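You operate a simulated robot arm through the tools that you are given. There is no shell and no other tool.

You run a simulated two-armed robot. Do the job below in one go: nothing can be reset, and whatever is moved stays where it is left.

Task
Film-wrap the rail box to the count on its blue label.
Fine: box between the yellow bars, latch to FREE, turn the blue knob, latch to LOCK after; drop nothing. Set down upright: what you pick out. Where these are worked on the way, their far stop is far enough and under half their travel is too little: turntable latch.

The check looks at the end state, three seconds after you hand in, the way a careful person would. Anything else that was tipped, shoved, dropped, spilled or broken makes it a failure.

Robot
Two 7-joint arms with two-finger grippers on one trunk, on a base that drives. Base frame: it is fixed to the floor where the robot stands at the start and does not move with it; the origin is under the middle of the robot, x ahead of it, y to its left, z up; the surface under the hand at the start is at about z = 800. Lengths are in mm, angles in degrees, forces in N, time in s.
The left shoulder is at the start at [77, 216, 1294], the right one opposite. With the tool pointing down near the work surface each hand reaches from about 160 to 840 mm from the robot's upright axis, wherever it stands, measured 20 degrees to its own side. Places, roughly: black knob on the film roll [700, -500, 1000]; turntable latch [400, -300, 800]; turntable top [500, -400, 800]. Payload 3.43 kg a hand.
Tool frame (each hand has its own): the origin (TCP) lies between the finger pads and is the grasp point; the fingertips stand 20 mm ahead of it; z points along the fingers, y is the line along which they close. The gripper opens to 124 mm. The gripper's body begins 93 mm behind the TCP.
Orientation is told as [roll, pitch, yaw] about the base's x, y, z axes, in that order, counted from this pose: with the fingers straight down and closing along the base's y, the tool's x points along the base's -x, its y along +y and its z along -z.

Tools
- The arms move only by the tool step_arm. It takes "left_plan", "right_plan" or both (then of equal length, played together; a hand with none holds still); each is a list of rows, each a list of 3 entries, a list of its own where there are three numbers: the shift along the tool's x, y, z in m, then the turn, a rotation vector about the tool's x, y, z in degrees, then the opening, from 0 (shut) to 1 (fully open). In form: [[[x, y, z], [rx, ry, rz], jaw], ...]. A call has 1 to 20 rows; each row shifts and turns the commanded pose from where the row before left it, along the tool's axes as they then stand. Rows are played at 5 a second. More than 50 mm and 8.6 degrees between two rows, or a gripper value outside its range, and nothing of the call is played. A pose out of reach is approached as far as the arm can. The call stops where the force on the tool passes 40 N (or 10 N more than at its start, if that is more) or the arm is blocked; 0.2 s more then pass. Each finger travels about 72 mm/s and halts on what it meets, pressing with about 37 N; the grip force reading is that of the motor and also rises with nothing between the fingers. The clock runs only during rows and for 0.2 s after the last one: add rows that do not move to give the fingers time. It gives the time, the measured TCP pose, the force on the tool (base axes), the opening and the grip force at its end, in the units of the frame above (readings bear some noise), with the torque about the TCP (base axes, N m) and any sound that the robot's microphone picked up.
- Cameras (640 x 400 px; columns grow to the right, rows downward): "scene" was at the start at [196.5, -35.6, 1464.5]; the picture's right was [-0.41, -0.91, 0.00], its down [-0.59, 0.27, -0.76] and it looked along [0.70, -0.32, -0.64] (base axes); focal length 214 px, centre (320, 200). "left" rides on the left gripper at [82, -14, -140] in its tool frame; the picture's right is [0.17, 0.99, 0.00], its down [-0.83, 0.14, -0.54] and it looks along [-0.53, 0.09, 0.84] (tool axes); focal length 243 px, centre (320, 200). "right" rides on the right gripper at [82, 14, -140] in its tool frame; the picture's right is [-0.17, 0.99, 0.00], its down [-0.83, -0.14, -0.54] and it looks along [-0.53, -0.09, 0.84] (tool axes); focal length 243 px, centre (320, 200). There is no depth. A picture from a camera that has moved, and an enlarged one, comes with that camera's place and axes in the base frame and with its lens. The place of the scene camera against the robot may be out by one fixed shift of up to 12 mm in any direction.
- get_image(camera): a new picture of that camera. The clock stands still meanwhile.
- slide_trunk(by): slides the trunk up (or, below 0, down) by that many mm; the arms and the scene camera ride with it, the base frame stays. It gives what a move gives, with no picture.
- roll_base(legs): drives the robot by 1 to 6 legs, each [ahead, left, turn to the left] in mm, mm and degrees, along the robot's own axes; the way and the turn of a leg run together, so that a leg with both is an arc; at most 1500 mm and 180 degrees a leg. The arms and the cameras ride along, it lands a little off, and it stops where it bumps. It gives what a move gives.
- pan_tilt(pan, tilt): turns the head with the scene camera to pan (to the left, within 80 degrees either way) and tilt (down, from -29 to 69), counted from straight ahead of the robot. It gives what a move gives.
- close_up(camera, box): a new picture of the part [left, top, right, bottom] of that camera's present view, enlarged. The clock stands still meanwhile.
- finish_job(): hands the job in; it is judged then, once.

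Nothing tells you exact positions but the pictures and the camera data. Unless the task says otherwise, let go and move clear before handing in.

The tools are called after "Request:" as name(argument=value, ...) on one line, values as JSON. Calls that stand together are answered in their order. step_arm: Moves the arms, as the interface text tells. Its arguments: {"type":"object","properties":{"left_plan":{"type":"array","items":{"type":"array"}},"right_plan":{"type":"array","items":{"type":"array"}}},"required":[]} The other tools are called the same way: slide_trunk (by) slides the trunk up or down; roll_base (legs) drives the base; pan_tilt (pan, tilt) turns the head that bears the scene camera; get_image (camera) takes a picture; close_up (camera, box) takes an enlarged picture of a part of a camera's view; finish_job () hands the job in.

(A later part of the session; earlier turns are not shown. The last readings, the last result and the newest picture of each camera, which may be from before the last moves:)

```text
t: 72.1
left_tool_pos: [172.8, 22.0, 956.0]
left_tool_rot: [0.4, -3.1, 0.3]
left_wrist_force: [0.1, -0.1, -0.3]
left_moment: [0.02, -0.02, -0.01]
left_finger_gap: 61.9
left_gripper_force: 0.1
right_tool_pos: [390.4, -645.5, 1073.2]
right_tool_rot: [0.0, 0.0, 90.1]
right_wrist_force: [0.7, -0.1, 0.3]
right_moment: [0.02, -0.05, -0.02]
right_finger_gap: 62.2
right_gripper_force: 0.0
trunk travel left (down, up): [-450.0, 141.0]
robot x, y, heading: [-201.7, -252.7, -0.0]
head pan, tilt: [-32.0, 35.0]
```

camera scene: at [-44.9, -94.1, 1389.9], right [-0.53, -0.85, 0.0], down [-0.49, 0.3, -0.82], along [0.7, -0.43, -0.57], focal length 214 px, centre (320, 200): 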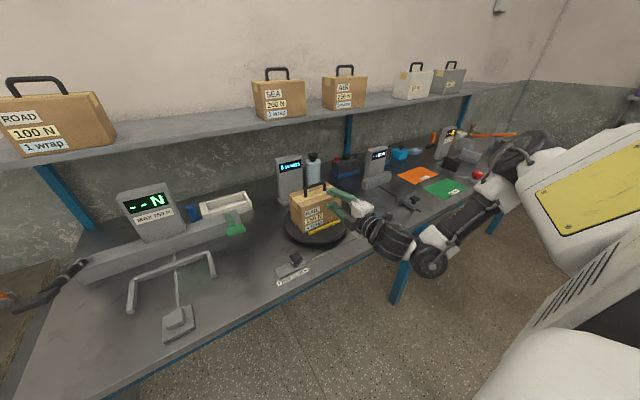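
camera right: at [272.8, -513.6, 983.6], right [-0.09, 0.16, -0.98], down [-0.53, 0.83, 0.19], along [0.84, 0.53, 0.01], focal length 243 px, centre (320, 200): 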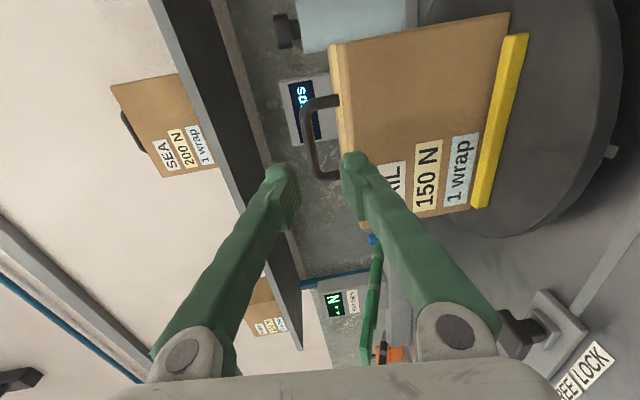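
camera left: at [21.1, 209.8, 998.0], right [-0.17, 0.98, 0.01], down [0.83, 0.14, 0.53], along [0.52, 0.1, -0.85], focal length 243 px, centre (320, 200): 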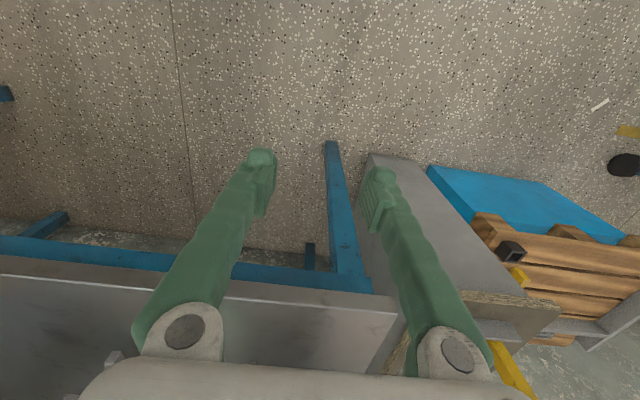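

Request:
step_arm(right_plan=[[[0, 0, 0], [0, 0, 8.2], 0.5], [[0, 0, 0], [0, 0, 8.2], 0.5], [[0, 0, 0], [0, 0, 8.2], 0.5], [[0, 0, 0], [0, 0, 8.2], 0.5], [[0, 0, 0], [0, 0, 8.2], 0.5], [[0, 0, 0], [0, 0, 8.2], 0.5], [[0, 0, 0], [0, 0, 8.2], 0.5], [[0, 0, 0], [0, 0, 8.2], 0.5], [[0, 0, 0], [0, 0, 8.2], 0.5], [[0, 0, 0], [0, 0, 8.2], 0.5], [[0, 0, 0], [0, 0, 8.1], 0.5], [[0, 0, 0], [0, 0, 0], 0.5]])

Request:
get_image(camera="right")

Request:
get_image(camera="scene")

```text
t: 74.7
left_tool_pos: [172.3, 23.5, 955.4]
left_tool_rot: [0.4, -3.1, 0.5]
left_wrist_force: [0.5, 0.5, 1.0]
left_moment: [0.0, -0.01, 0.01]
left_finger_gap: 62.1
left_gripper_force: 0.0
right_tool_pos: [389.2, -644.8, 1071.2]
right_tool_rot: [0.0, -0.1, -0.2]
right_wrist_force: [-1.0, 0.5, -0.1]
right_moment: [0.03, -0.02, 0.03]
right_finger_gap: 62.1
right_gripper_force: 0.0
trunk travel left (down, up): [-450.0, 141.0]
robot x, y, heading: [-204.2, -248.3, -0.0]
head pan, tilt: [-32.0, 35.0]
```

```text
taken
camera right: at [306.8, -631.3, 1211.8], right [0.17, 0.99, 0.0], down [0.83, -0.14, 0.54], along [0.53, -0.09, -0.84], focal length 243 px, centre (320, 200)
```

right: 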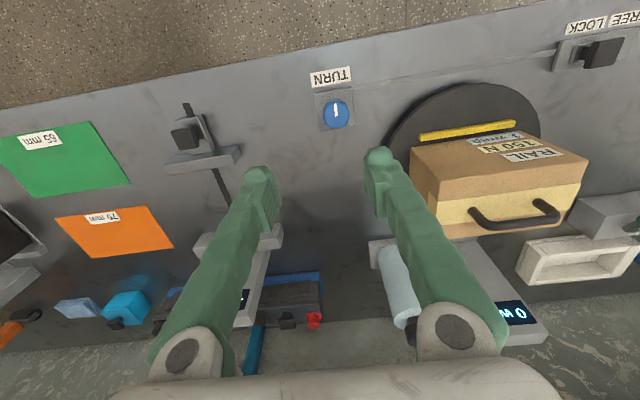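

```text
taken
camera scene: at [-8.0, -295.6, 1472.3], right [-0.53, -0.85, 0.0], down [-0.49, 0.3, -0.82], along [0.69, -0.43, -0.57], focal length 214 px, centre (320, 200)
```

scene: 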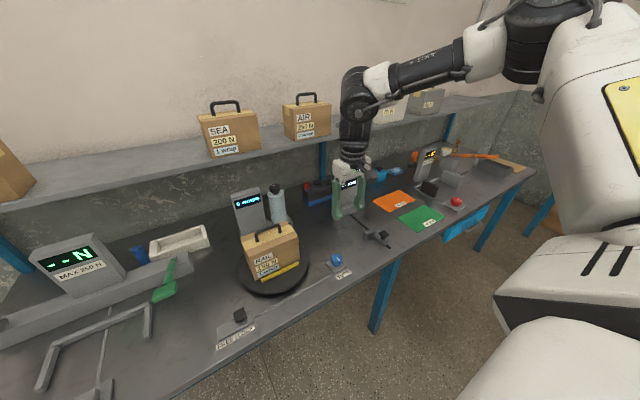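

Knob confirmed at (399, −622) and latch at about (382, −255). Moving over the latch.

Request:
step_arm(right_plan=[[[0.003, 0.0433, 0], [0, 0, 0], 0.6], [[0.003, 0.0433, 0], [0, 0, 0], 0.6], [[0.003, 0.0433, 0], [0, 0, 0], 0.6], [[0.003, 0.0433, 0], [0, 0, 0], 0.6], [[0, 0.0433, 0], [0, 0, 0], 0.6], [[0, 0.0433, 0], [0, 0, 0], 0.6], [[0, 0.0433, 0], [0, 0, 0], 0.6], [[0, 0.0433, 0.02], [0, 0, 0], 0.6], [[0, 0.0433, 0.04], [0, 0, 0], 0.6], [[0, 0, 0.04], [0, 0, 0], 0.6], [[0, 0, 0], [0, 0, 0], 0.6]])

Request:
get_image(camera="right")

Request:
get_image(camera="scene")

```text
refused: row 9 steps farther than a row can; nothing moved
```

```text
taken
camera right: at [306.8, -631.3, 1211.8], right [0.17, 0.99, 0.0], down [0.83, -0.14, 0.54], along [0.53, -0.09, -0.84], focal length 243 px, centre (320, 200)
```

right: 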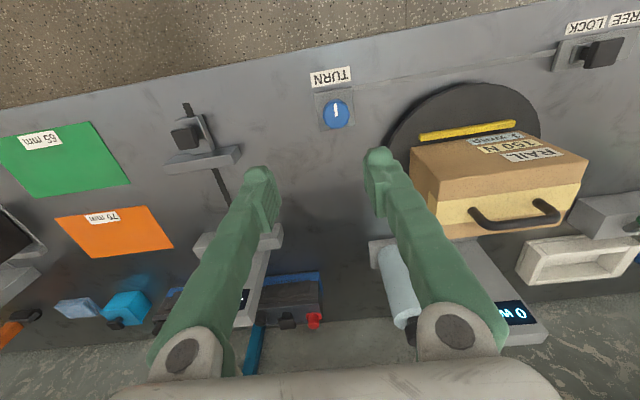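

```text
taken
camera scene: at [-8.0, -295.6, 1472.3], right [-0.53, -0.85, 0.0], down [-0.49, 0.3, -0.82], along [0.69, -0.43, -0.57], focal length 214 px, centre (320, 200)
```

scene: 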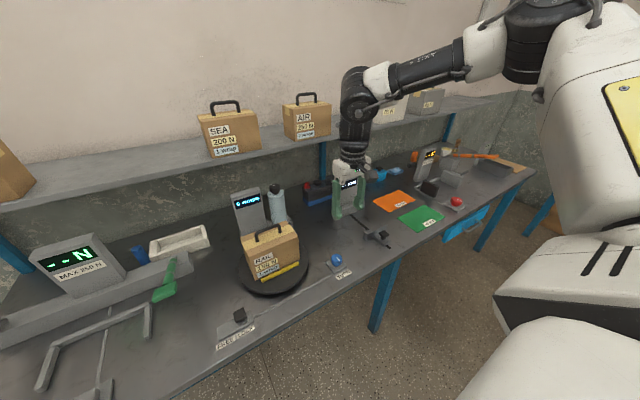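

Request:
step_arm(right_plan=[[[0.004, 0.0433, 0], [0, 0, 0], 0.6], [[0.004, 0.0433, 0], [0, 0, 0], 0.6], [[0.004, 0.0433, 0], [0, 0, 0], 0.6], [[0.004, 0.0433, 0], [0, 0, 0], 0.6], [[0, 0.0433, 0], [0, 0, 0], 0.6], [[0, 0.0433, 0], [0, 0, 0], 0.6], [[0, 0.0433, 0], [0, 0, 0], 0.6], [[0, 0.0433, 0.01], [0, 0, 0], 0.6], [[0, 0.04, 0.02], [0, 0, 0], 0.6], [[0, 0, 0.045], [0, 0, 0], 0.6], [[0, 0, 0.045], [0, 0, 0], 0.6], [[0, 0, 0], [0, 0, 0], 0.6]])

Request:
get_image(camera="right")

Request:
get_image(camera="scene")

```text
t: 77.3
left_tool_pos: [172.9, 23.6, 956.5]
left_tool_rot: [0.4, -3.1, 0.4]
left_wrist_force: [-0.1, -0.7, -0.1]
left_moment: [-0.02, 0.02, 0.01]
left_finger_gap: 62.1
left_gripper_force: 0.0
right_tool_pos: [313.9, -468.8, 974.0]
right_tool_rot: [-0.1, -0.1, 0.1]
right_wrist_force: [-0.6, 0.1, 0.0]
right_moment: [-0.03, 0.02, 0.03]
right_finger_gap: 74.3
right_gripper_force: 0.1
right hand out of reach, approached as far as the arm can: row 4, 5, 6, 7, 8, 9
trunk travel left (down, up): [-450.0, 141.0]
robot x, y, heading: [-199.7, -250.3, -0.0]
head pan, tilt: [-32.0, 35.0]
```

```text
taken
camera right: at [230.8, -455.4, 1114.3], right [0.17, 0.99, 0.0], down [0.83, -0.14, 0.54], along [0.53, -0.09, -0.84], focal length 243 px, centre (320, 200)
```

right: 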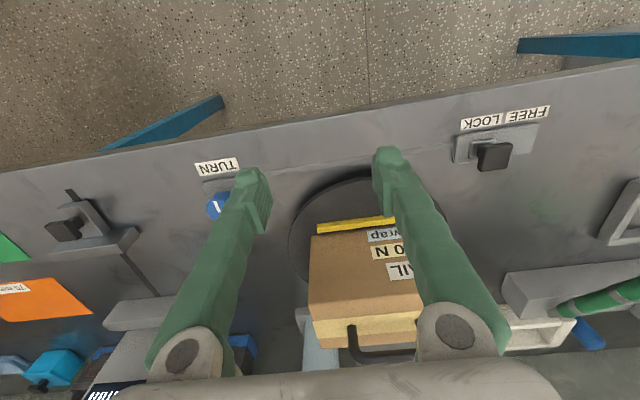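

```text
taken
camera scene: at [-8.8, -295.2, 1472.5], right [-0.53, -0.85, 0.0], down [-0.49, 0.3, -0.82], along [0.7, -0.43, -0.57], focal length 214 px, centre (320, 200)
```

scene: 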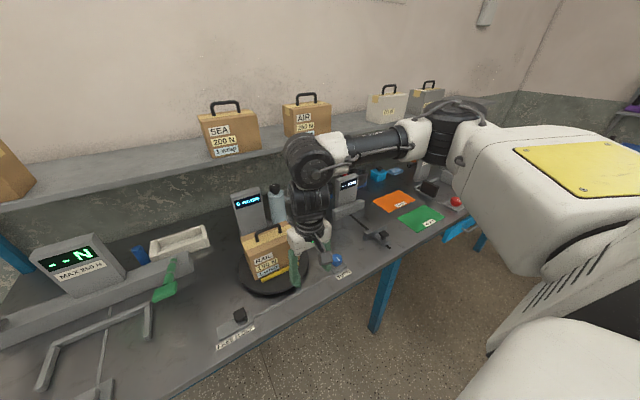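

The arm's inner-high limit again held it short. Continuing now that the hand is lower and in front of the box.

Request:
step_arm(right_plan=[[[0, 0.04, 0.01], [0, 0, 0], 0.6], [[0, 0.04, 0.01], [0, 0, 0], 0.6], [[0, 0.04, 0.01], [0, 0, 0], 0.6], [[0, 0.04, 0.01], [0, 0, 0], 0.6], [[-0.01, 0.04, 0.01], [0, 0, 0], 0.6], [[-0.02, 0.014, 0.01], [0, 0, 0], 0.6], [[0, 0, 0], [0, 0, 0], 0.6]])

Request:
get_image(camera="right")

```text
t: 78.9
left_tool_pos: [172.5, 22.1, 957.2]
left_tool_rot: [0.4, -3.1, 0.4]
left_wrist_force: [0.7, -0.1, 0.4]
left_moment: [0.0, 0.01, -0.02]
left_finger_gap: 62.0
left_gripper_force: 0.2
right_tool_pos: [307.4, -463.1, 967.9]
right_tool_rot: [0.2, -0.1, 0.0]
right_wrist_force: [-0.1, -0.6, 0.5]
right_moment: [0.01, 0.01, 0.0]
right_finger_gap: 74.4
right_gripper_force: 0.0
right hand out of reach, approached as far as the arm can: row 1, 2, 3, 4, 5, 6
trunk travel left (down, up): [-450.0, 141.0]
robot x, y, heading: [-198.6, -246.1, 0.0]
head pan, tilt: [-32.0, 35.0]
```

```text
taken
camera right: at [224.0, -451.0, 1108.1], right [0.17, 0.99, 0.0], down [0.83, -0.14, 0.54], along [0.53, -0.09, -0.84], focal length 243 px, centre (320, 200)
```

right: 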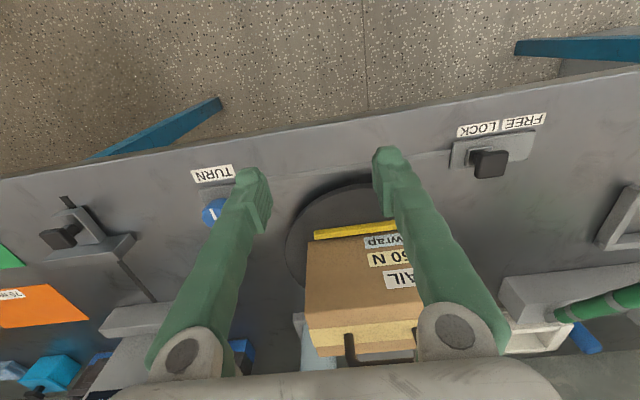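

The right arm is held at its inward limit, but the left arm lies conveniently for the latch. I send the right hand back toward the knob side and bring the left hand over the latch.

Request:
step_arm(right_plan=[[[0, -0.04, -0.005], [0, 0, 0], 0.6], [[0, -0.04, -0.005], [0, 0, 0], 0.6], [[0, -0.04, -0.005], [0, 0, 0], 0.6], [[0, -0.035, -0.005], [0, 0, 0], 0.6], [[0, 0, 0], [0, 0, 0], 0.6], [[0, 0, 0], [0, 0, 0], 0.6], [[0, 0, 0], [0, 0, 0], 0.6], [[0, 0, 0], [0, 0, 0], 0.6], [[0, 0, 0], [0, 0, 0], 0.6], [[0, 0, 0], [0, 0, 0], 0.6]], left_plan=[[[0, 0, 0], [0, 3.1, 0], 0.6], [[-0.0231, -0.031, 0], [0, 0, 0], 0.6], [[-0.0231, -0.031, 0], [0, 0, 0], 0.6], [[-0.0231, -0.031, 0], [0, 0, 0], 0.6], [[-0.0231, -0.031, 0], [0, 0, 0], 0.6], [[-0.0231, -0.031, 0], [0, 0, 0], 0.6], [[-0.0231, -0.031, 0], [0, 0, 0], 0.6], [[-0.0231, -0.031, 0], [0, 0, 0], 0.6], [[-0.0231, -0.031, 0], [0, 0, 0], 0.6], [[0, 0, 0], [0, 0, 0], 0.6]])

Request:
get_image(camera="left")

Request:
get_image(camera="scene")

```text
t: 81.1
left_tool_pos: [367.1, -219.6, 972.3]
left_tool_rot: [-0.3, -3.2, 1.5]
left_wrist_force: [-0.4, 0.2, 0.1]
left_moment: [-0.02, -0.01, 0.02]
left_finger_gap: 74.4
left_gripper_force: 0.0
left hand out of reach, approached as far as the arm can: row 1
right_tool_pos: [310.8, -619.0, 990.1]
right_tool_rot: [-0.1, -0.1, 0.1]
right_wrist_force: [0.1, 0.1, 0.1]
right_moment: [-0.03, 0.0, -0.01]
right_finger_gap: 74.4
right_gripper_force: 0.1
trunk travel left (down, up): [-450.0, 141.0]
robot x, y, heading: [-202.4, -250.6, -0.2]
head pan, tilt: [-32.0, 35.0]
```

```text
taken
camera left: at [276.4, -235.3, 1106.7], right [-0.19, 0.98, -0.02], down [0.79, 0.16, 0.58], along [0.58, 0.1, -0.81], focal length 243 px, centre (320, 200)
```

left: 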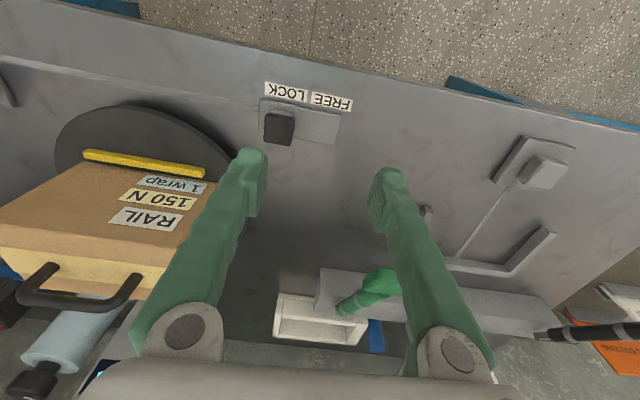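

```text
taken
camera scene: at [-8.2, -294.3, 1472.4], right [-0.53, -0.85, 0.0], down [-0.49, 0.3, -0.82], along [0.7, -0.43, -0.57], focal length 214 px, centre (320, 200)
```

scene: 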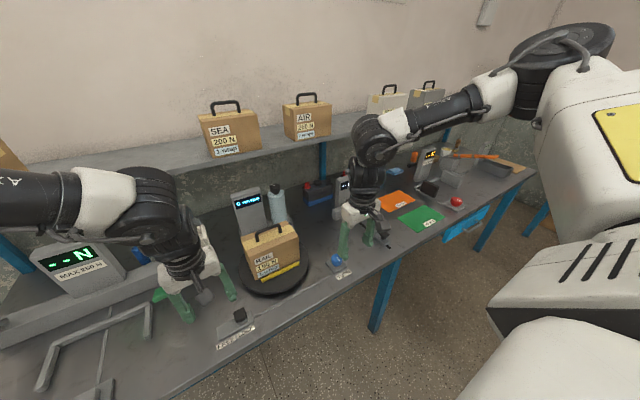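

The left hand is now well over the latch. I straighten it and take a closer look at the latch block.

Request:
step_arm(left_plan=[[[0, 0, 0], [-0.3, 3.2, 1.5], 0.6], [[0, 0, 0], [0, 0, 0], 0.6]])

Request:
get_image(camera="left")

Request:
close_up(camera="left", box=[230, 60, 370, 170])

Request:
close_up(camera="scene", box=[190, 280, 290, 360])

```text
t: 81.9
left_tool_pos: [378.1, -208.9, 978.6]
left_tool_rot: [-1.4, -0.3, 2.2]
left_wrist_force: [-0.7, 0.7, 0.5]
left_moment: [-0.01, -0.04, 0.01]
left_finger_gap: 74.2
left_gripper_force: 0.0
right_tool_pos: [311.2, -619.7, 987.2]
right_tool_rot: [0.0, -0.1, 0.0]
right_wrist_force: [-0.6, -0.3, -0.8]
right_moment: [0.0, 0.01, 0.02]
right_finger_gap: 74.3
right_gripper_force: 0.0
trunk travel left (down, up): [-450.0, 141.0]
robot x, y, heading: [-201.2, -249.8, -0.2]
head pan, tilt: [-32.0, 35.0]
stopped in row 2 (left hand): the arm was blocked; the commanded pose is now the measured one
```

```text
taken
camera left: at [295.0, -222.4, 1118.7], right [-0.2, 0.98, -0.02], down [0.82, 0.18, 0.54], along [0.53, 0.09, -0.84], focal length 243 px, centre (320, 200)
```

left: 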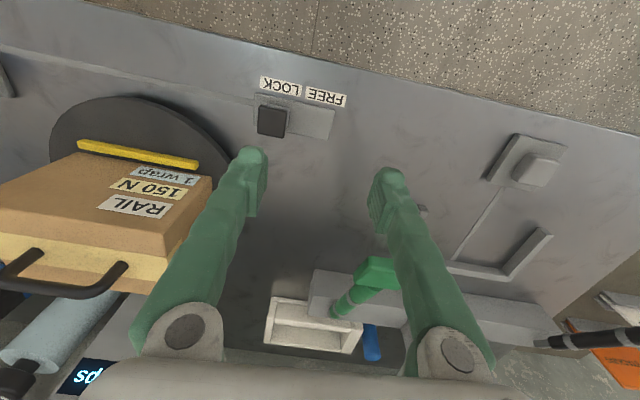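

```text
3.64 times, centred on (300, 115) of left
camera zoom: at [295.0, -222.4, 1118.7], right [-0.2, 0.98, -0.02], down [0.82, 0.18, 0.54], along [0.53, 0.09, -0.84], focal length 882 px, centre (393, 509)
```

zoom: 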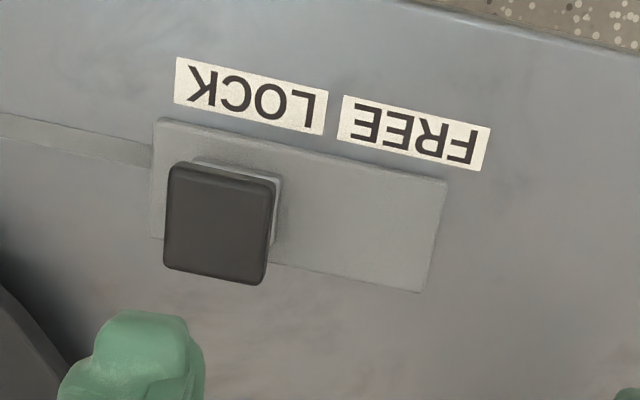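

```text
5.00 times, centred on (240, 320) of scene
camera zoom: at [-8.0, -295.7, 1472.3], right [-0.53, -0.85, 0.0], down [-0.49, 0.3, -0.82], along [0.69, -0.43, -0.57], focal length 1072 px, centre (720, -400)
```

zoom: 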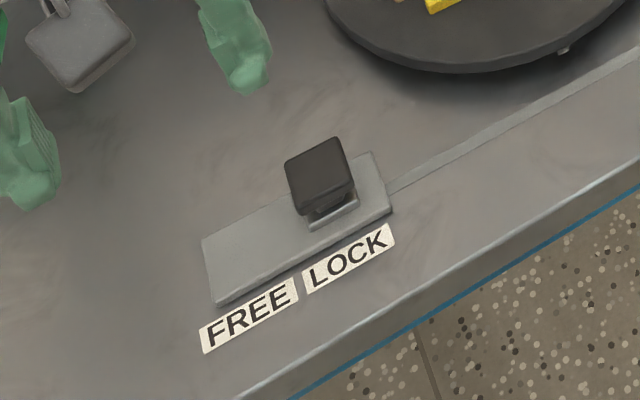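

The latch block is about 34 mm square, centred near (377, −266) with its top at about z 845. The plate leaves about 40–45 mm of travel toward FREE (+y). Moving the left hand over it and part-way down.

Request:
step_arm(left_plan=[[[0, -0.0143, 0.0195], [0, 0, 1.1], 0.6], [[0, -0.0143, 0.0195], [0, 0, 1.1], 0.6], [[0, -0.0143, 0.0195], [0, 0, 0], 0.6], [[0, -0.0143, 0.0195], [0, 0, 0], 0.6], [[0, 0, 0], [0, 0, 0], 0.6]])

Request:
get_image(camera="left")

Request:
get_image(camera="scene")

```text
t: 83.3
left_tool_pos: [406.0, -226.4, 908.3]
left_tool_rot: [-2.7, -0.1, 5.6]
left_wrist_force: [0.3, 0.4, 0.0]
left_moment: [0.0, -0.02, 0.0]
left_finger_gap: 74.3
left_gripper_force: 0.1
right_tool_pos: [310.8, -619.5, 991.6]
right_tool_rot: [0.0, 0.0, 0.1]
right_wrist_force: [0.5, 0.4, -0.2]
right_moment: [0.0, 0.02, -0.01]
right_finger_gap: 74.2
right_gripper_force: 0.0
trunk travel left (down, up): [-450.0, 141.0]
robot x, y, heading: [-200.9, -248.2, 0.1]
head pan, tilt: [-32.0, 35.0]
stopped in row 5 (left hand): the arm was blocked; the commanded pose is now the measured one
```

```text
taken
camera left: at [325.2, -241.3, 1048.9], right [-0.26, 0.96, -0.05], down [0.81, 0.24, 0.53], along [0.53, 0.1, -0.85], focal length 243 px, centre (320, 200)
```

left: 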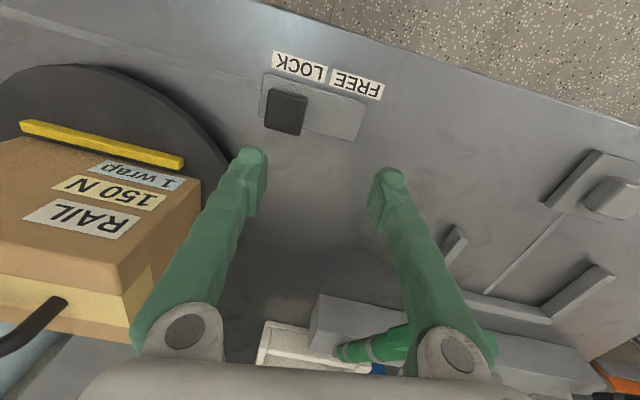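

```text
taken
camera scene: at [-7.8, -295.4, 1472.3], right [-0.53, -0.85, 0.0], down [-0.49, 0.3, -0.82], along [0.69, -0.43, -0.57], focal length 214 px, centre (320, 200)
```

scene: 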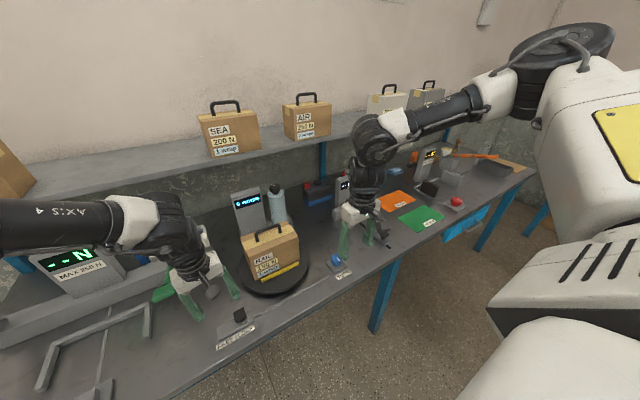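

The left arm is at its own inward limit. I lift it back a bit and drive the base right by 120 mm, which puts the latch in its comfortable zone.

Request:
step_arm(left_plan=[[[0.01, 0.02, -0.02], [0, 0, 0], 0.6], [[0.01, 0.03, -0.02], [0, 0, 0], 0.6], [[0.01, 0.03, -0.02], [0, 0, 0], 0.6], [[0.01, 0.02, 0], [0, 0, 0], 0.6], [[0, 0, 0], [0, 0, 0], 0.6]])

Request:
roll_base(legs=[[0, -120, 0]])

Request:
get_image(camera="left")

Request:
get_image(camera="scene")

```text
t: 84.5
left_tool_pos: [355.9, -130.8, 963.5]
left_tool_rot: [-2.9, -0.1, 5.2]
left_wrist_force: [-0.5, -1.1, -0.4]
left_moment: [0.05, 0.01, 0.01]
left_finger_gap: 74.4
left_gripper_force: 0.0
right_tool_pos: [310.6, -620.2, 989.9]
right_tool_rot: [0.0, 0.0, 0.0]
right_wrist_force: [-0.4, 0.4, 0.0]
right_moment: [0.0, 0.01, -0.01]
right_finger_gap: 74.4
right_gripper_force: 0.0
trunk travel left (down, up): [-450.0, 141.0]
robot x, y, heading: [-199.6, -248.2, 0.0]
head pan, tilt: [-32.0, 35.0]
```

```text
t: 86.8
left_tool_pos: [355.9, -252.2, 963.9]
left_tool_rot: [-2.8, -0.2, 5.5]
left_wrist_force: [-0.1, 0.0, -0.2]
left_moment: [0.03, -0.02, 0.03]
left_finger_gap: 74.3
left_gripper_force: 0.0
right_tool_pos: [310.3, -740.2, 990.0]
right_tool_rot: [0.0, -0.1, 0.1]
right_wrist_force: [0.5, 0.0, -0.9]
right_moment: [-0.02, 0.03, 0.01]
right_finger_gap: 74.5
right_gripper_force: 0.0
trunk travel left (down, up): [-450.0, 141.0]
robot x, y, heading: [-202.3, -369.0, 0.3]
head pan, tilt: [-32.0, 35.0]
```

```text
taken
camera left: at [274.4, -266.4, 1103.9], right [-0.26, 0.97, -0.05], down [0.81, 0.24, 0.53], along [0.53, 0.1, -0.84], focal length 243 px, centre (320, 200)
```

left: 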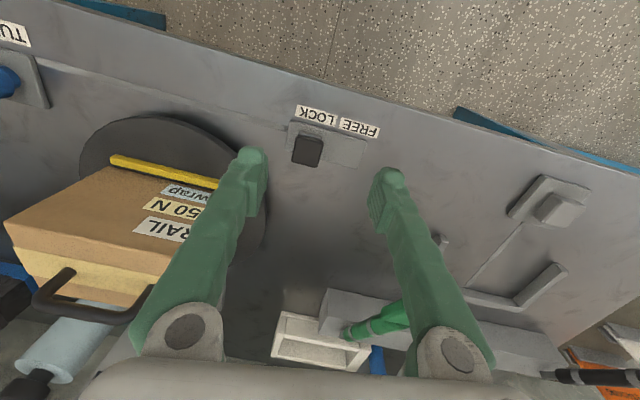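

```text
taken
camera scene: at [-7.7, -416.8, 1472.3], right [-0.53, -0.85, 0.0], down [-0.49, 0.3, -0.82], along [0.7, -0.43, -0.57], focal length 214 px, centre (320, 200)
```

scene: 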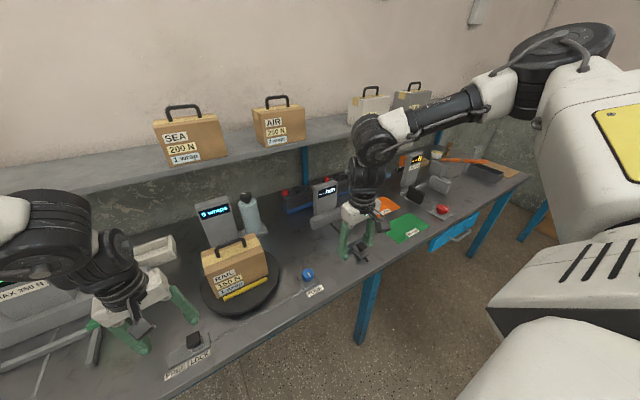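

Request:
step_arm(left_plan=[[[0, 0, 0], [-2.8, 0, 5.4], 0.6], [[0, 0, 0.01], [0, 0, 0], 0.6], [[0, 0, 0.01], [0, 0, 0], 0.6], [[0, 0, 0], [0, 0, 0], 0.6]])

Request:
get_image(camera="left")

Request:
close_up(camera="left", box=[240, 80, 400, 200])

```text
t: 87.8
left_tool_pos: [349.9, -258.3, 943.5]
left_tool_rot: [0.1, -0.3, 0.2]
left_wrist_force: [-0.1, -0.6, -0.5]
left_moment: [0.04, 0.0, -0.03]
left_finger_gap: 74.1
left_gripper_force: 0.2
left hand out of reach, approached as far as the arm can: row 1, 3
right_tool_pos: [310.8, -741.3, 989.4]
right_tool_rot: [-0.1, 0.0, 0.1]
right_wrist_force: [0.1, -0.6, -0.5]
right_moment: [0.0, 0.03, 0.03]
right_finger_gap: 74.3
right_gripper_force: 0.0
trunk travel left (down, up): [-450.0, 141.0]
robot x, y, heading: [-198.0, -373.2, 0.2]
head pan, tilt: [-32.0, 35.0]
```

```text
taken
camera left: at [265.8, -272.1, 1084.0], right [-0.17, 0.99, 0.0], down [0.83, 0.14, 0.55], along [0.54, 0.09, -0.84], focal length 243 px, centre (320, 200)
```

left: 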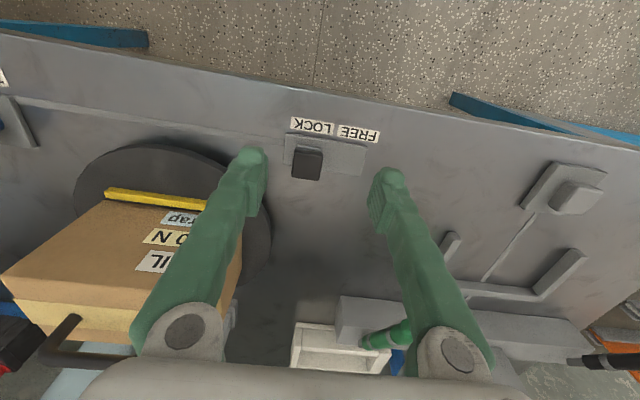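

```text
3.33 times, centred on (320, 140) of left
camera zoom: at [265.8, -272.1, 1084.0], right [-0.17, 0.99, 0.0], down [0.83, 0.14, 0.55], along [0.54, 0.09, -0.84], focal length 809 px, centre (320, 400)
```

zoom: 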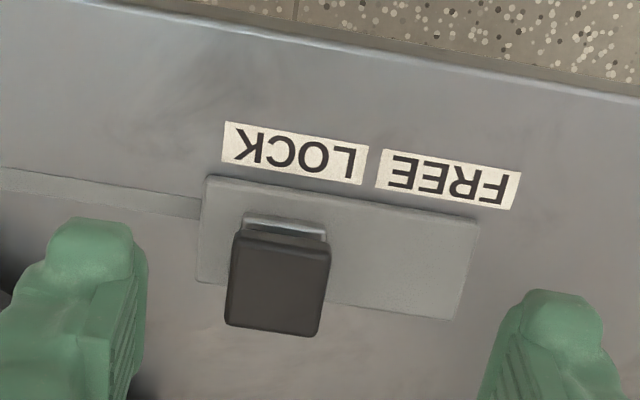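

Block top is at about (379, −267, 838). Moving above it and then down with the fingers on its two y sides.

Request:
step_arm(left_plan=[[[-0.0097, -0.003, 0.0225], [0, 0, 0], 0.6], [[-0.0097, -0.003, 0.0225], [0, 0, 0], 0.6], [[-0.0097, -0.003, 0.0225], [0, 0, 0], 0.6], [[0, 0, 0], [0, 0, 0], 0.6]])

Request:
get_image(camera="left")

```text
t: 88.8
left_tool_pos: [356.2, -286.2, 883.4]
left_tool_rot: [0.0, -0.5, 0.3]
left_wrist_force: [-0.7, -0.8, 0.9]
left_moment: [-0.02, 0.01, -0.01]
left_finger_gap: 74.5
left_gripper_force: 0.1
left hand out of reach, approached as far as the arm can: row 1, 2, 3
right_tool_pos: [312.4, -739.5, 989.0]
right_tool_rot: [0.1, -0.2, 0.1]
right_wrist_force: [0.1, 0.1, -0.3]
right_moment: [0.01, 0.02, 0.0]
right_finger_gap: 74.3
right_gripper_force: 0.0
trunk travel left (down, up): [-450.0, 141.0]
robot x, y, heading: [-197.3, -370.5, -0.0]
head pan, tilt: [-32.0, 35.0]
```

```text
taken
camera left: at [272.9, -299.6, 1022.9], right [-0.17, 0.99, 0.0], down [0.83, 0.14, 0.55], along [0.54, 0.09, -0.84], focal length 243 px, centre (320, 200)
```

left: 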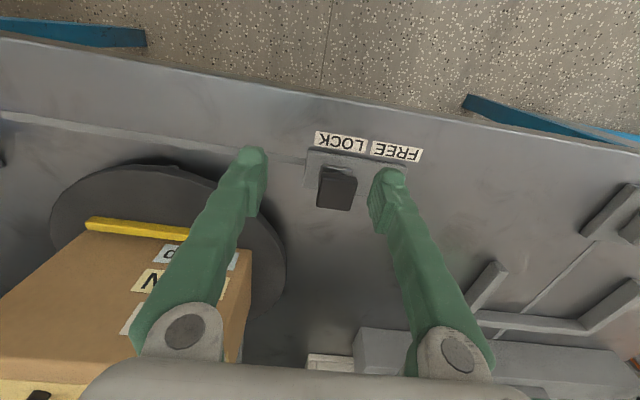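

The wrist-roll limit is the problem; a small yaw relaxes it, and the latch can be moved just as well with the hand yawed by about 12°. I rotate and re-centre.

Request:
step_arm(left_plan=[[[0, 0, -0.005], [0, 0, -6], 0.6], [[0, 0, -0.005], [0, 0, -6], 0.6], [[-0.009, 0.01, 0], [0, 0, 0], 0.6], [[-0.009, 0.01, 0], [0, 0, 0], 0.6], [[0, 0, 0], [0, 0, 0], 0.6]])

Request:
get_image(camera="left")

```text
t: 90.0
left_tool_pos: [371.3, -261.6, 894.8]
left_tool_rot: [0.0, -0.2, 11.9]
left_wrist_force: [0.3, 0.4, -0.3]
left_moment: [0.02, 0.0, 0.01]
left_finger_gap: 74.5
left_gripper_force: 0.0
right_tool_pos: [311.6, -741.8, 988.7]
right_tool_rot: [0.0, -0.2, 0.0]
right_wrist_force: [0.0, -0.5, 0.6]
right_moment: [0.0, 0.0, -0.02]
right_finger_gap: 74.6
right_gripper_force: 0.1
trunk travel left (down, up): [-450.0, 141.0]
robot x, y, heading: [-203.9, -371.8, 0.0]
head pan, tilt: [-32.0, 35.0]
```

```text
taken
camera left: at [292.9, -291.8, 1034.6], right [-0.37, 0.93, 0.0], down [0.78, 0.31, 0.54], along [0.51, 0.2, -0.84], focal length 243 px, centre (320, 200)
```

left: 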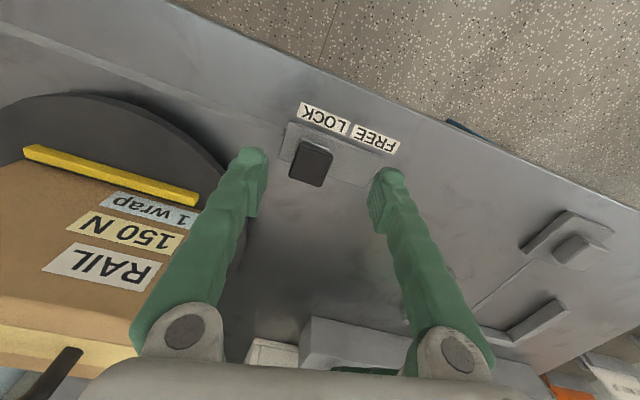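

Free of limits now. Descending around the block with the jaws at about 50 mm.

Request:
step_arm(left_plan=[[[-0.0043, -0.0016, 0.018], [0, 0, 0], 0.45], [[-0.0042, -0.0016, 0.018], [0, 0, 0], 0.45], [[0, 0, 0.012], [0, 0, 0], 0.45], [[0, 0, 0.01], [0, 0, 0], 0.45], [[0, 0, 0], [0, 0, 0], 0.45]])

Request:
get_image(camera="left")

Request:
close_up(camera="scene", box=[120, 260, 260, 390])

```text
t: 91.2
left_tool_pos: [380.0, -263.7, 837.9]
left_tool_rot: [0.0, -0.3, 12.0]
left_wrist_force: [0.2, 0.3, -0.4]
left_moment: [0.0, 0.01, 0.02]
left_finger_gap: 55.8
left_gripper_force: 0.0
right_tool_pos: [312.7, -740.9, 989.5]
right_tool_rot: [0.0, 0.0, 0.0]
right_wrist_force: [-0.3, 0.6, -0.2]
right_moment: [-0.02, 0.01, 0.03]
right_finger_gap: 74.5
right_gripper_force: 0.2
trunk travel left (down, up): [-450.0, 141.0]
robot x, y, heading: [-200.4, -371.1, -0.0]
head pan, tilt: [-32.0, 35.0]
```

```text
taken
camera left: at [302.2, -294.1, 976.3], right [-0.37, 0.93, 0.0], down [0.78, 0.31, 0.54], along [0.51, 0.2, -0.84], focal length 243 px, centre (320, 200)
```

left: 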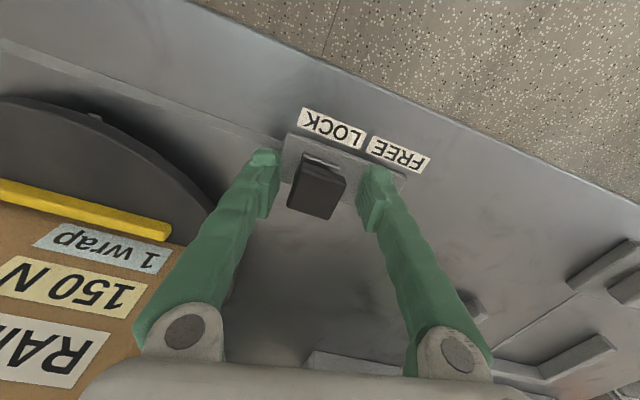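

```text
3.08 times, centred on (190, 325) of scene
camera zoom: at [-7.9, -417.2, 1472.3], right [-0.53, -0.85, 0.0], down [-0.49, 0.3, -0.82], along [0.7, -0.43, -0.57], focal length 660 px, centre (720, -185)
```

zoom: 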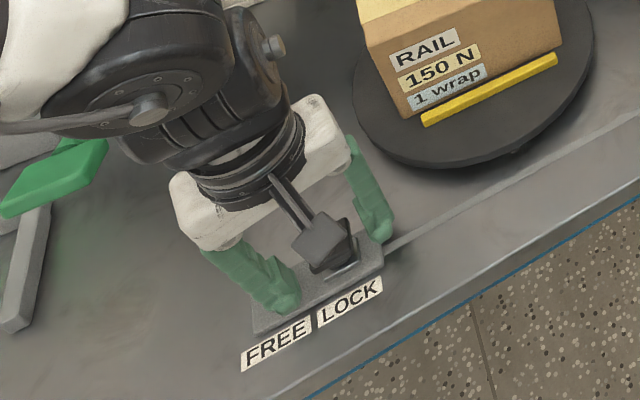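

Fingers are on either side of the block. Pushing it toward FREE (+y).

Request:
step_arm(left_plan=[[[-0.00206, 0.00979, 0], [0, 0, 0], 0.45], [[-0.00206, 0.00979, 0], [0, 0, 0], 0.45], [[-0.00206, 0.00979, 0], [0, 0, 0], 0.45], [[-0.00206, 0.00979, 0], [0, 0, 0], 0.45], [[-0.00103, 0.0049, 0], [0, 0, 0], 0.45], [[0, 0, 0], [0, 0, 0], 0.45]])

Request:
get_image(camera="left")

Request:
close_up(camera="scene", box=[120, 260, 260, 390])

```text
t: 92.6
left_tool_pos: [380.6, -218.7, 837.0]
left_tool_rot: [0.0, -0.3, 12.0]
left_wrist_force: [0.5, -2.3, -0.4]
left_moment: [0.0, -0.01, 0.0]
left_finger_gap: 56.6
left_gripper_force: 0.7
right_tool_pos: [311.6, -740.6, 989.0]
right_tool_rot: [0.0, 0.0, 0.1]
right_wrist_force: [-1.0, -0.5, -0.2]
right_moment: [0.0, 0.02, -0.03]
right_finger_gap: 74.5
right_gripper_force: 0.1
trunk travel left (down, up): [-450.0, 141.0]
robot x, y, heading: [-200.3, -372.8, -0.1]
head pan, tilt: [-32.0, 35.0]
```

```text
taken
camera left: at [302.1, -249.1, 975.9], right [-0.37, 0.93, 0.0], down [0.78, 0.31, 0.54], along [0.51, 0.2, -0.84], focal length 243 px, centre (320, 200)
```

left: 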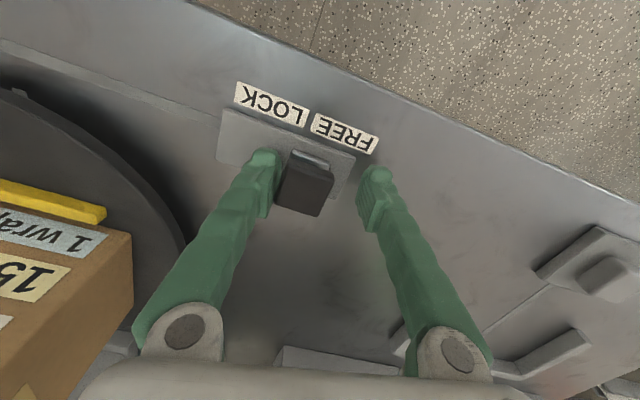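

```text
3.08 times, centred on (190, 325) of scene
camera zoom: at [-7.6, -417.3, 1472.3], right [-0.53, -0.85, 0.0], down [-0.49, 0.3, -0.82], along [0.7, -0.43, -0.57], focal length 660 px, centre (720, -185)
```

zoom: 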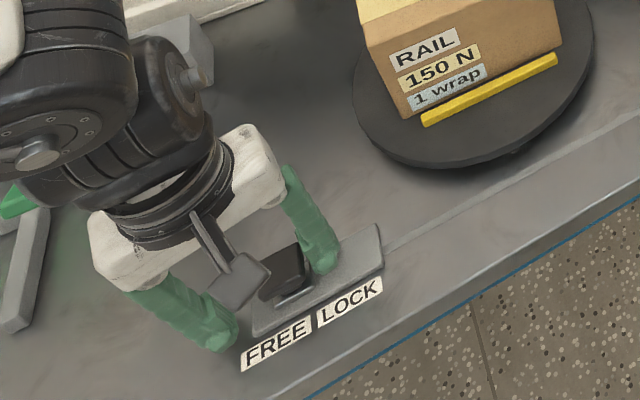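

Request:
step_arm(left_plan=[[[-0.00103, 0.0049, 0], [0, 0, 0], 0.45], [[-0.00103, 0.0049, 0], [0, 0, 0], 0.45], [[0, 0, 0], [0, 0, 0], 0.45]])

Request:
close_up(camera="left", box=[200, 60, 420, 230])

```text
t: 93.4
left_tool_pos: [378.0, -210.5, 838.2]
left_tool_rot: [0.0, -0.3, 12.3]
left_wrist_force: [0.6, -0.9, -0.1]
left_moment: [0.02, -0.02, -0.01]
left_finger_gap: 56.6
left_gripper_force: 0.6
left hand out of reach, approached as far as the arm can: row 2
right_tool_pos: [311.7, -740.5, 989.8]
right_tool_rot: [0.0, 0.0, 0.1]
right_wrist_force: [-0.5, -0.1, 0.6]
right_moment: [0.0, 0.01, 0.03]
right_finger_gap: 74.2
right_gripper_force: 0.1
trunk travel left (down, up): [-450.0, 141.0]
robot x, y, heading: [-202.1, -370.6, 0.1]
head pan, tilt: [-32.0, 35.0]
```

```text
2.35 times, centred on (310, 145) of left
camera zoom: at [299.9, -242.3, 976.7], right [-0.37, 0.93, 0.0], down [0.78, 0.31, 0.55], along [0.51, 0.2, -0.84], focal length 571 px, centre (344, 329)
```

zoom: 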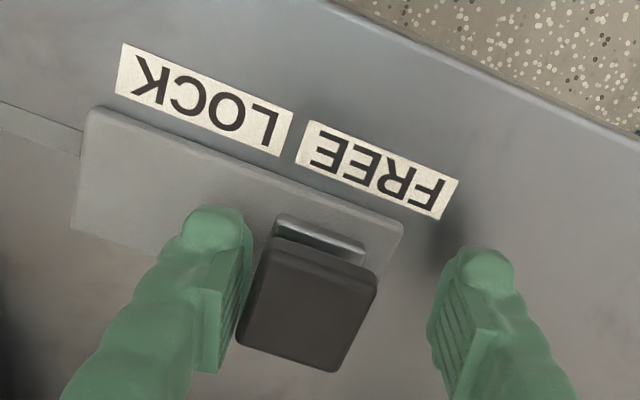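

The block is near the FREE end. I add a bit of yaw to relieve the limit and push a few mm more to feel the stop.

Request:
step_arm(left_plan=[[[0, 0, 0], [0, 0, -6], 0.45], [[-0.0012, 0.0038, 0], [0, 0, 0], 0.45], [[-0.0012, 0.0038, 0], [0, 0, 0], 0.45], [[0, 0, 0], [0, 0, 0], 0.45]])

Request:
close_up(camera="left", box=[200, 60, 420, 230])

```text
t: 94.4
left_tool_pos: [379.6, -204.3, 839.7]
left_tool_rot: [-0.1, -0.2, 17.9]
left_wrist_force: [-0.4, -9.6, 1.3]
left_moment: [-0.03, -0.01, -0.13]
left_finger_gap: 60.4
left_gripper_force: 3.4
right_tool_pos: [311.5, -741.3, 988.8]
right_tool_rot: [0.0, -0.1, 0.1]
right_wrist_force: [-0.2, -0.6, -0.5]
right_moment: [-0.03, 0.01, 0.0]
right_finger_gap: 74.4
right_gripper_force: 0.1
trunk travel left (down, up): [-450.0, 141.0]
robot x, y, heading: [-203.6, -368.4, 0.1]
head pan, tilt: [-32.0, 35.0]
```

```text
2.35 times, centred on (310, 145) of left
camera zoom: at [304.1, -242.7, 978.3], right [-0.46, 0.89, 0.0], down [0.74, 0.39, 0.54], along [0.48, 0.25, -0.84], focal length 571 px, centre (344, 329)
```

zoom: 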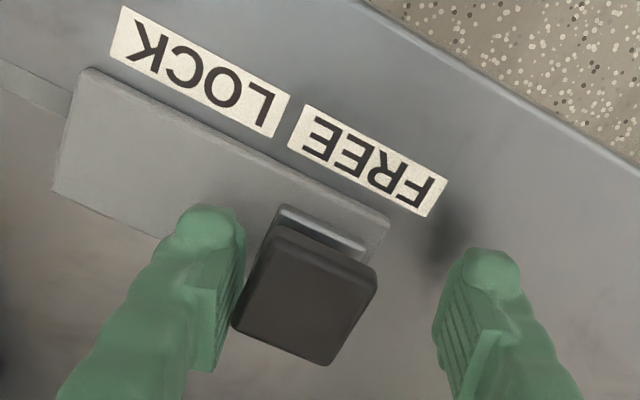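

The latch is at its FREE stop (9.6 N, finger pushed back). I disengage the left hand and lift it, then check the right arm for the knob.

Request:
step_arm(left_plan=[[[0.0025, -0.0076, 0], [0, 0, 0], 0.45], [[0, 0, 0], [0, 0, 0], 0.5], [[0, 0, -0.03], [0, 0, 0], 0.5], [[0, 0, -0.03], [0, 0, 0], 0.5], [[0, 0, -0.03], [0, 0, 0], 0.5], [[0, 0, 0], [0, 0, 0], 0.5]])

Request:
get_image(camera="right")

Request:
close_up(camera="scene", box=[120, 180, 360, 360])

```text
t: 95.8
left_tool_pos: [378.9, -209.9, 927.1]
left_tool_rot: [0.0, -0.3, 18.0]
left_wrist_force: [0.3, -0.7, 0.1]
left_moment: [0.01, 0.0, -0.01]
left_finger_gap: 61.8
left_gripper_force: 0.1
right_tool_pos: [312.5, -740.7, 989.4]
right_tool_rot: [0.0, 0.1, 0.2]
right_wrist_force: [-0.2, -0.2, 0.9]
right_moment: [0.04, 0.03, -0.02]
right_finger_gap: 74.5
right_gripper_force: 0.2
trunk travel left (down, up): [-450.0, 141.0]
robot x, y, heading: [-205.1, -368.9, -0.0]
head pan, tilt: [-32.0, 35.0]
```

```text
taken
camera right: at [228.3, -727.7, 1129.5], right [0.16, 0.99, 0.0], down [0.83, -0.14, 0.54], along [0.53, -0.09, -0.84], focal length 243 px, centre (320, 200)
```

right: 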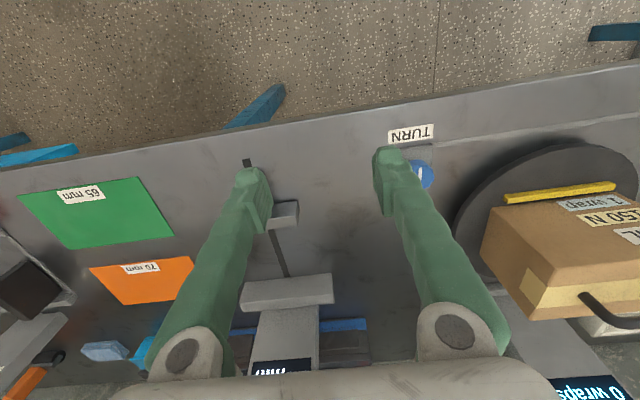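

```text
2.22 times, centred on (240, 270) of scene
camera zoom: at [-7.5, -417.3, 1472.2], right [-0.53, -0.85, 0.0], down [-0.49, 0.3, -0.82], along [0.7, -0.43, -0.57], focal length 477 px, centre (498, 44)
```

zoom: 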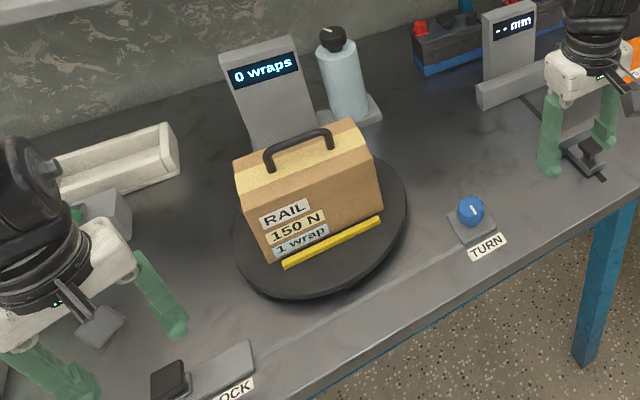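

Latch block is at FREE. Now the right hand goes over to the blue knob at about (399, −622).

Request:
step_arm(right_plan=[[[-0.0218, 0.0298, 0.0125], [0, 0, 0], 0.7], [[-0.0218, 0.0298, 0.0125], [0, 0, 0], 0.7], [[-0.0218, 0.0298, 0.0125], [0, 0, 0], 0.7], [[-0.0218, 0.0298, 0.0125], [0, 0, 0], 0.7], [[0, 0, 0], [0, 0, 0], 0.7]])

Request:
get_image(camera="right")

Request:
close_up(camera="right", box=[260, 120, 380, 220])

```text
t: 97.0
left_tool_pos: [377.9, -209.8, 927.9]
left_tool_rot: [-0.1, -0.3, 18.1]
left_wrist_force: [-0.3, 0.5, -0.5]
left_moment: [-0.04, -0.03, -0.01]
left_finger_gap: 62.0
left_gripper_force: 0.0
right_tool_pos: [391.4, -633.5, 940.6]
right_tool_rot: [-0.1, -0.1, 0.0]
right_wrist_force: [0.2, 0.4, 0.2]
right_moment: [0.0, -0.02, -0.02]
right_finger_gap: 86.7
right_gripper_force: 0.0
right hand out of reach, approached as far as the arm can: row 4
trunk travel left (down, up): [-450.0, 141.0]
robot x, y, heading: [-201.4, -372.3, -0.1]
head pan, tilt: [-32.0, 35.0]
```

```text
taken
camera right: at [307.0, -620.7, 1081.5], right [0.16, 0.99, 0.0], down [0.83, -0.14, 0.54], along [0.53, -0.09, -0.84], focal length 243 px, centre (320, 200)
```

right: 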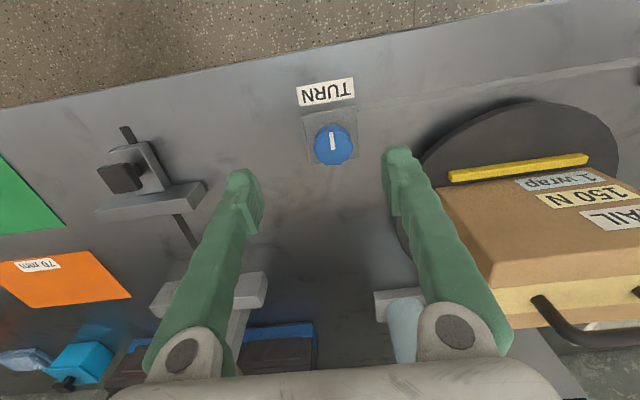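

```text
4.00 times, centred on (320, 170) of right
camera zoom: at [307.0, -620.7, 1081.5], right [0.16, 0.99, 0.0], down [0.83, -0.14, 0.54], along [0.53, -0.09, -0.84], focal length 970 px, centre (320, 320)
```

zoom: 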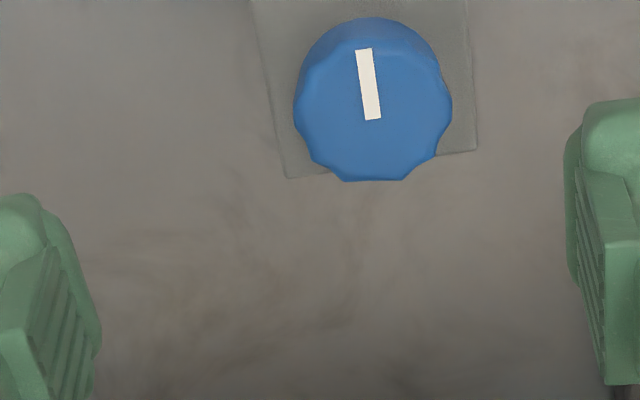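

Knob top centre is at (397, −622, 841), about 40 mm across. The right arm is at its inner limit again, so I shift the base left 140 mm to have room for turning.

Request:
step_arm(right_plan=[[[0.02, -0.01, -0.02], [0, 0, 0], 0.7], [[0.02, -0.01, -0.02], [0, 0, 0], 0.7], [[0.01, 0, -0.02], [0, 0, 0], 0.7], [[0, 0, 0], [0, 0, 0], 0.7]], left_plan=[[[0.01, 0, -0.02], [0, 0, 0], 0.5], [[0.01, 0, -0.02], [0, 0, 0], 0.5], [[0.01, 0, 0], [0, 0, 0], 0.5], [[0, 0, 0], [0, 0, 0], 0.5]])

Request:
roll_base(legs=[[0, 140, 0]])

Request:
get_image(camera="scene")

```text
t: 98.0
left_tool_pos: [348.3, -218.6, 967.4]
left_tool_rot: [-0.1, -0.2, 18.1]
left_wrist_force: [-0.4, -0.3, 0.3]
left_moment: [0.01, -0.01, 0.03]
left_finger_gap: 61.9
left_gripper_force: 0.0
right_tool_pos: [340.2, -655.8, 1001.4]
right_tool_rot: [0.1, 0.0, 0.1]
right_wrist_force: [0.1, -0.2, 0.2]
right_moment: [-0.05, -0.03, -0.02]
right_finger_gap: 86.9
right_gripper_force: 0.1
trunk travel left (down, up): [-450.0, 141.0]
robot x, y, heading: [-202.5, -367.9, 0.3]
head pan, tilt: [-32.0, 35.0]
```

```text
t: 100.5
left_tool_pos: [349.2, -77.6, 967.3]
left_tool_rot: [0.0, -0.3, 18.0]
left_wrist_force: [-0.1, -0.2, 0.4]
left_moment: [0.03, 0.01, 0.0]
left_finger_gap: 62.0
left_gripper_force: 0.0
right_tool_pos: [340.8, -515.8, 1001.0]
right_tool_rot: [0.1, -0.1, 0.2]
right_wrist_force: [-1.1, -1.1, 0.7]
right_moment: [0.02, 0.01, 0.03]
right_finger_gap: 87.0
right_gripper_force: 0.0
trunk travel left (down, up): [-450.0, 141.0]
robot x, y, heading: [-206.1, -231.0, 0.1]
head pan, tilt: [-32.0, 35.0]
```

```text
taken
camera scene: at [-8.1, -276.1, 1472.3], right [-0.53, -0.85, 0.0], down [-0.49, 0.3, -0.82], along [0.7, -0.43, -0.57], focal length 214 px, centre (320, 200)
```

scene: 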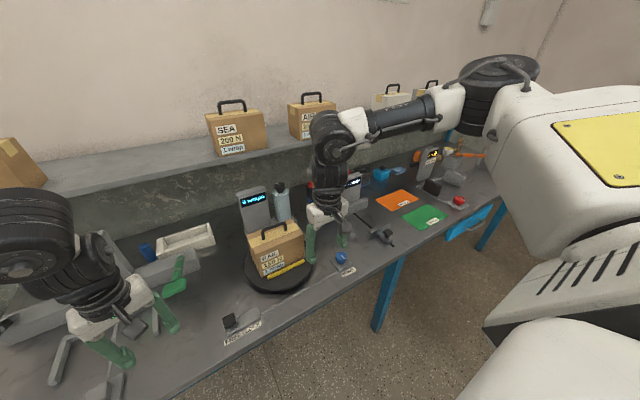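

Request:
step_arm(right_plan=[[[-0.0139, -0.0265, 0], [0, 0, 0], 0.7], [[-0.0139, -0.0265, 0], [0, 0, 0], 0.7], [[-0.0139, -0.0265, 0.02], [0, 0, 0], 0.7], [[-0.0139, -0.0265, 0.03], [0, 0, 0], 0.7], [[0, 0, 0.03], [0, 0, 0], 0.7], [[0, 0, 0], [0, 0, 8.5], 0.7], [[0, 0, 0], [0, 0, 8.5], 0.7], [[0, 0, 0], [0, 0, 8.5], 0.7], [[0, 0, 0], [0, 0, 8.5], 0.7], [[0, 0, 0], [0, 0, 8.5], 0.7], [[0, 0, 0], [0, 0, 8.5], 0.7], [[0, 0, 0], [0, 0, 8.5], 0.7], [[0, 0, 0], [0, 0, 8.5], 0.7], [[0, 0, 0], [0, 0, 8.5], 0.7], [[0, 0, 0], [0, 0, 8.5], 0.7], [[0, 0, 0], [0, 0, 0], 0.7]])

Request:
get_image(camera="right")

```text
t: 103.9
left_tool_pos: [349.1, -76.7, 968.1]
left_tool_rot: [-0.2, -0.2, 18.1]
left_wrist_force: [0.2, -0.2, 1.2]
left_moment: [-0.02, -0.01, -0.02]
left_finger_gap: 62.1
left_gripper_force: 0.2
right_tool_pos: [478.5, -770.5, 911.3]
right_tool_rot: [0.0, -0.1, -84.9]
right_wrist_force: [0.4, 0.0, -0.6]
right_moment: [-0.03, 0.02, 0.0]
right_finger_gap: 86.8
right_gripper_force: 0.0
right hand out of reach, approached as far as the arm can: row 11, 12, 13, 14, 15
trunk travel left (down, up): [-450.0, 141.0]
robot x, y, heading: [-199.5, -229.1, 0.4]
head pan, tilt: [-32.0, 35.0]
```

```text
taken
camera right: at [483.0, -688.4, 1052.0], right [1.0, -0.08, 0.0], down [-0.07, -0.84, 0.54], along [-0.04, -0.54, -0.84], focal length 243 px, centre (320, 200)
```

right: 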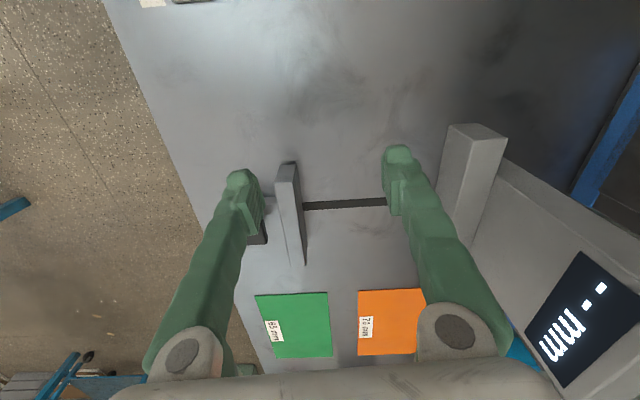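

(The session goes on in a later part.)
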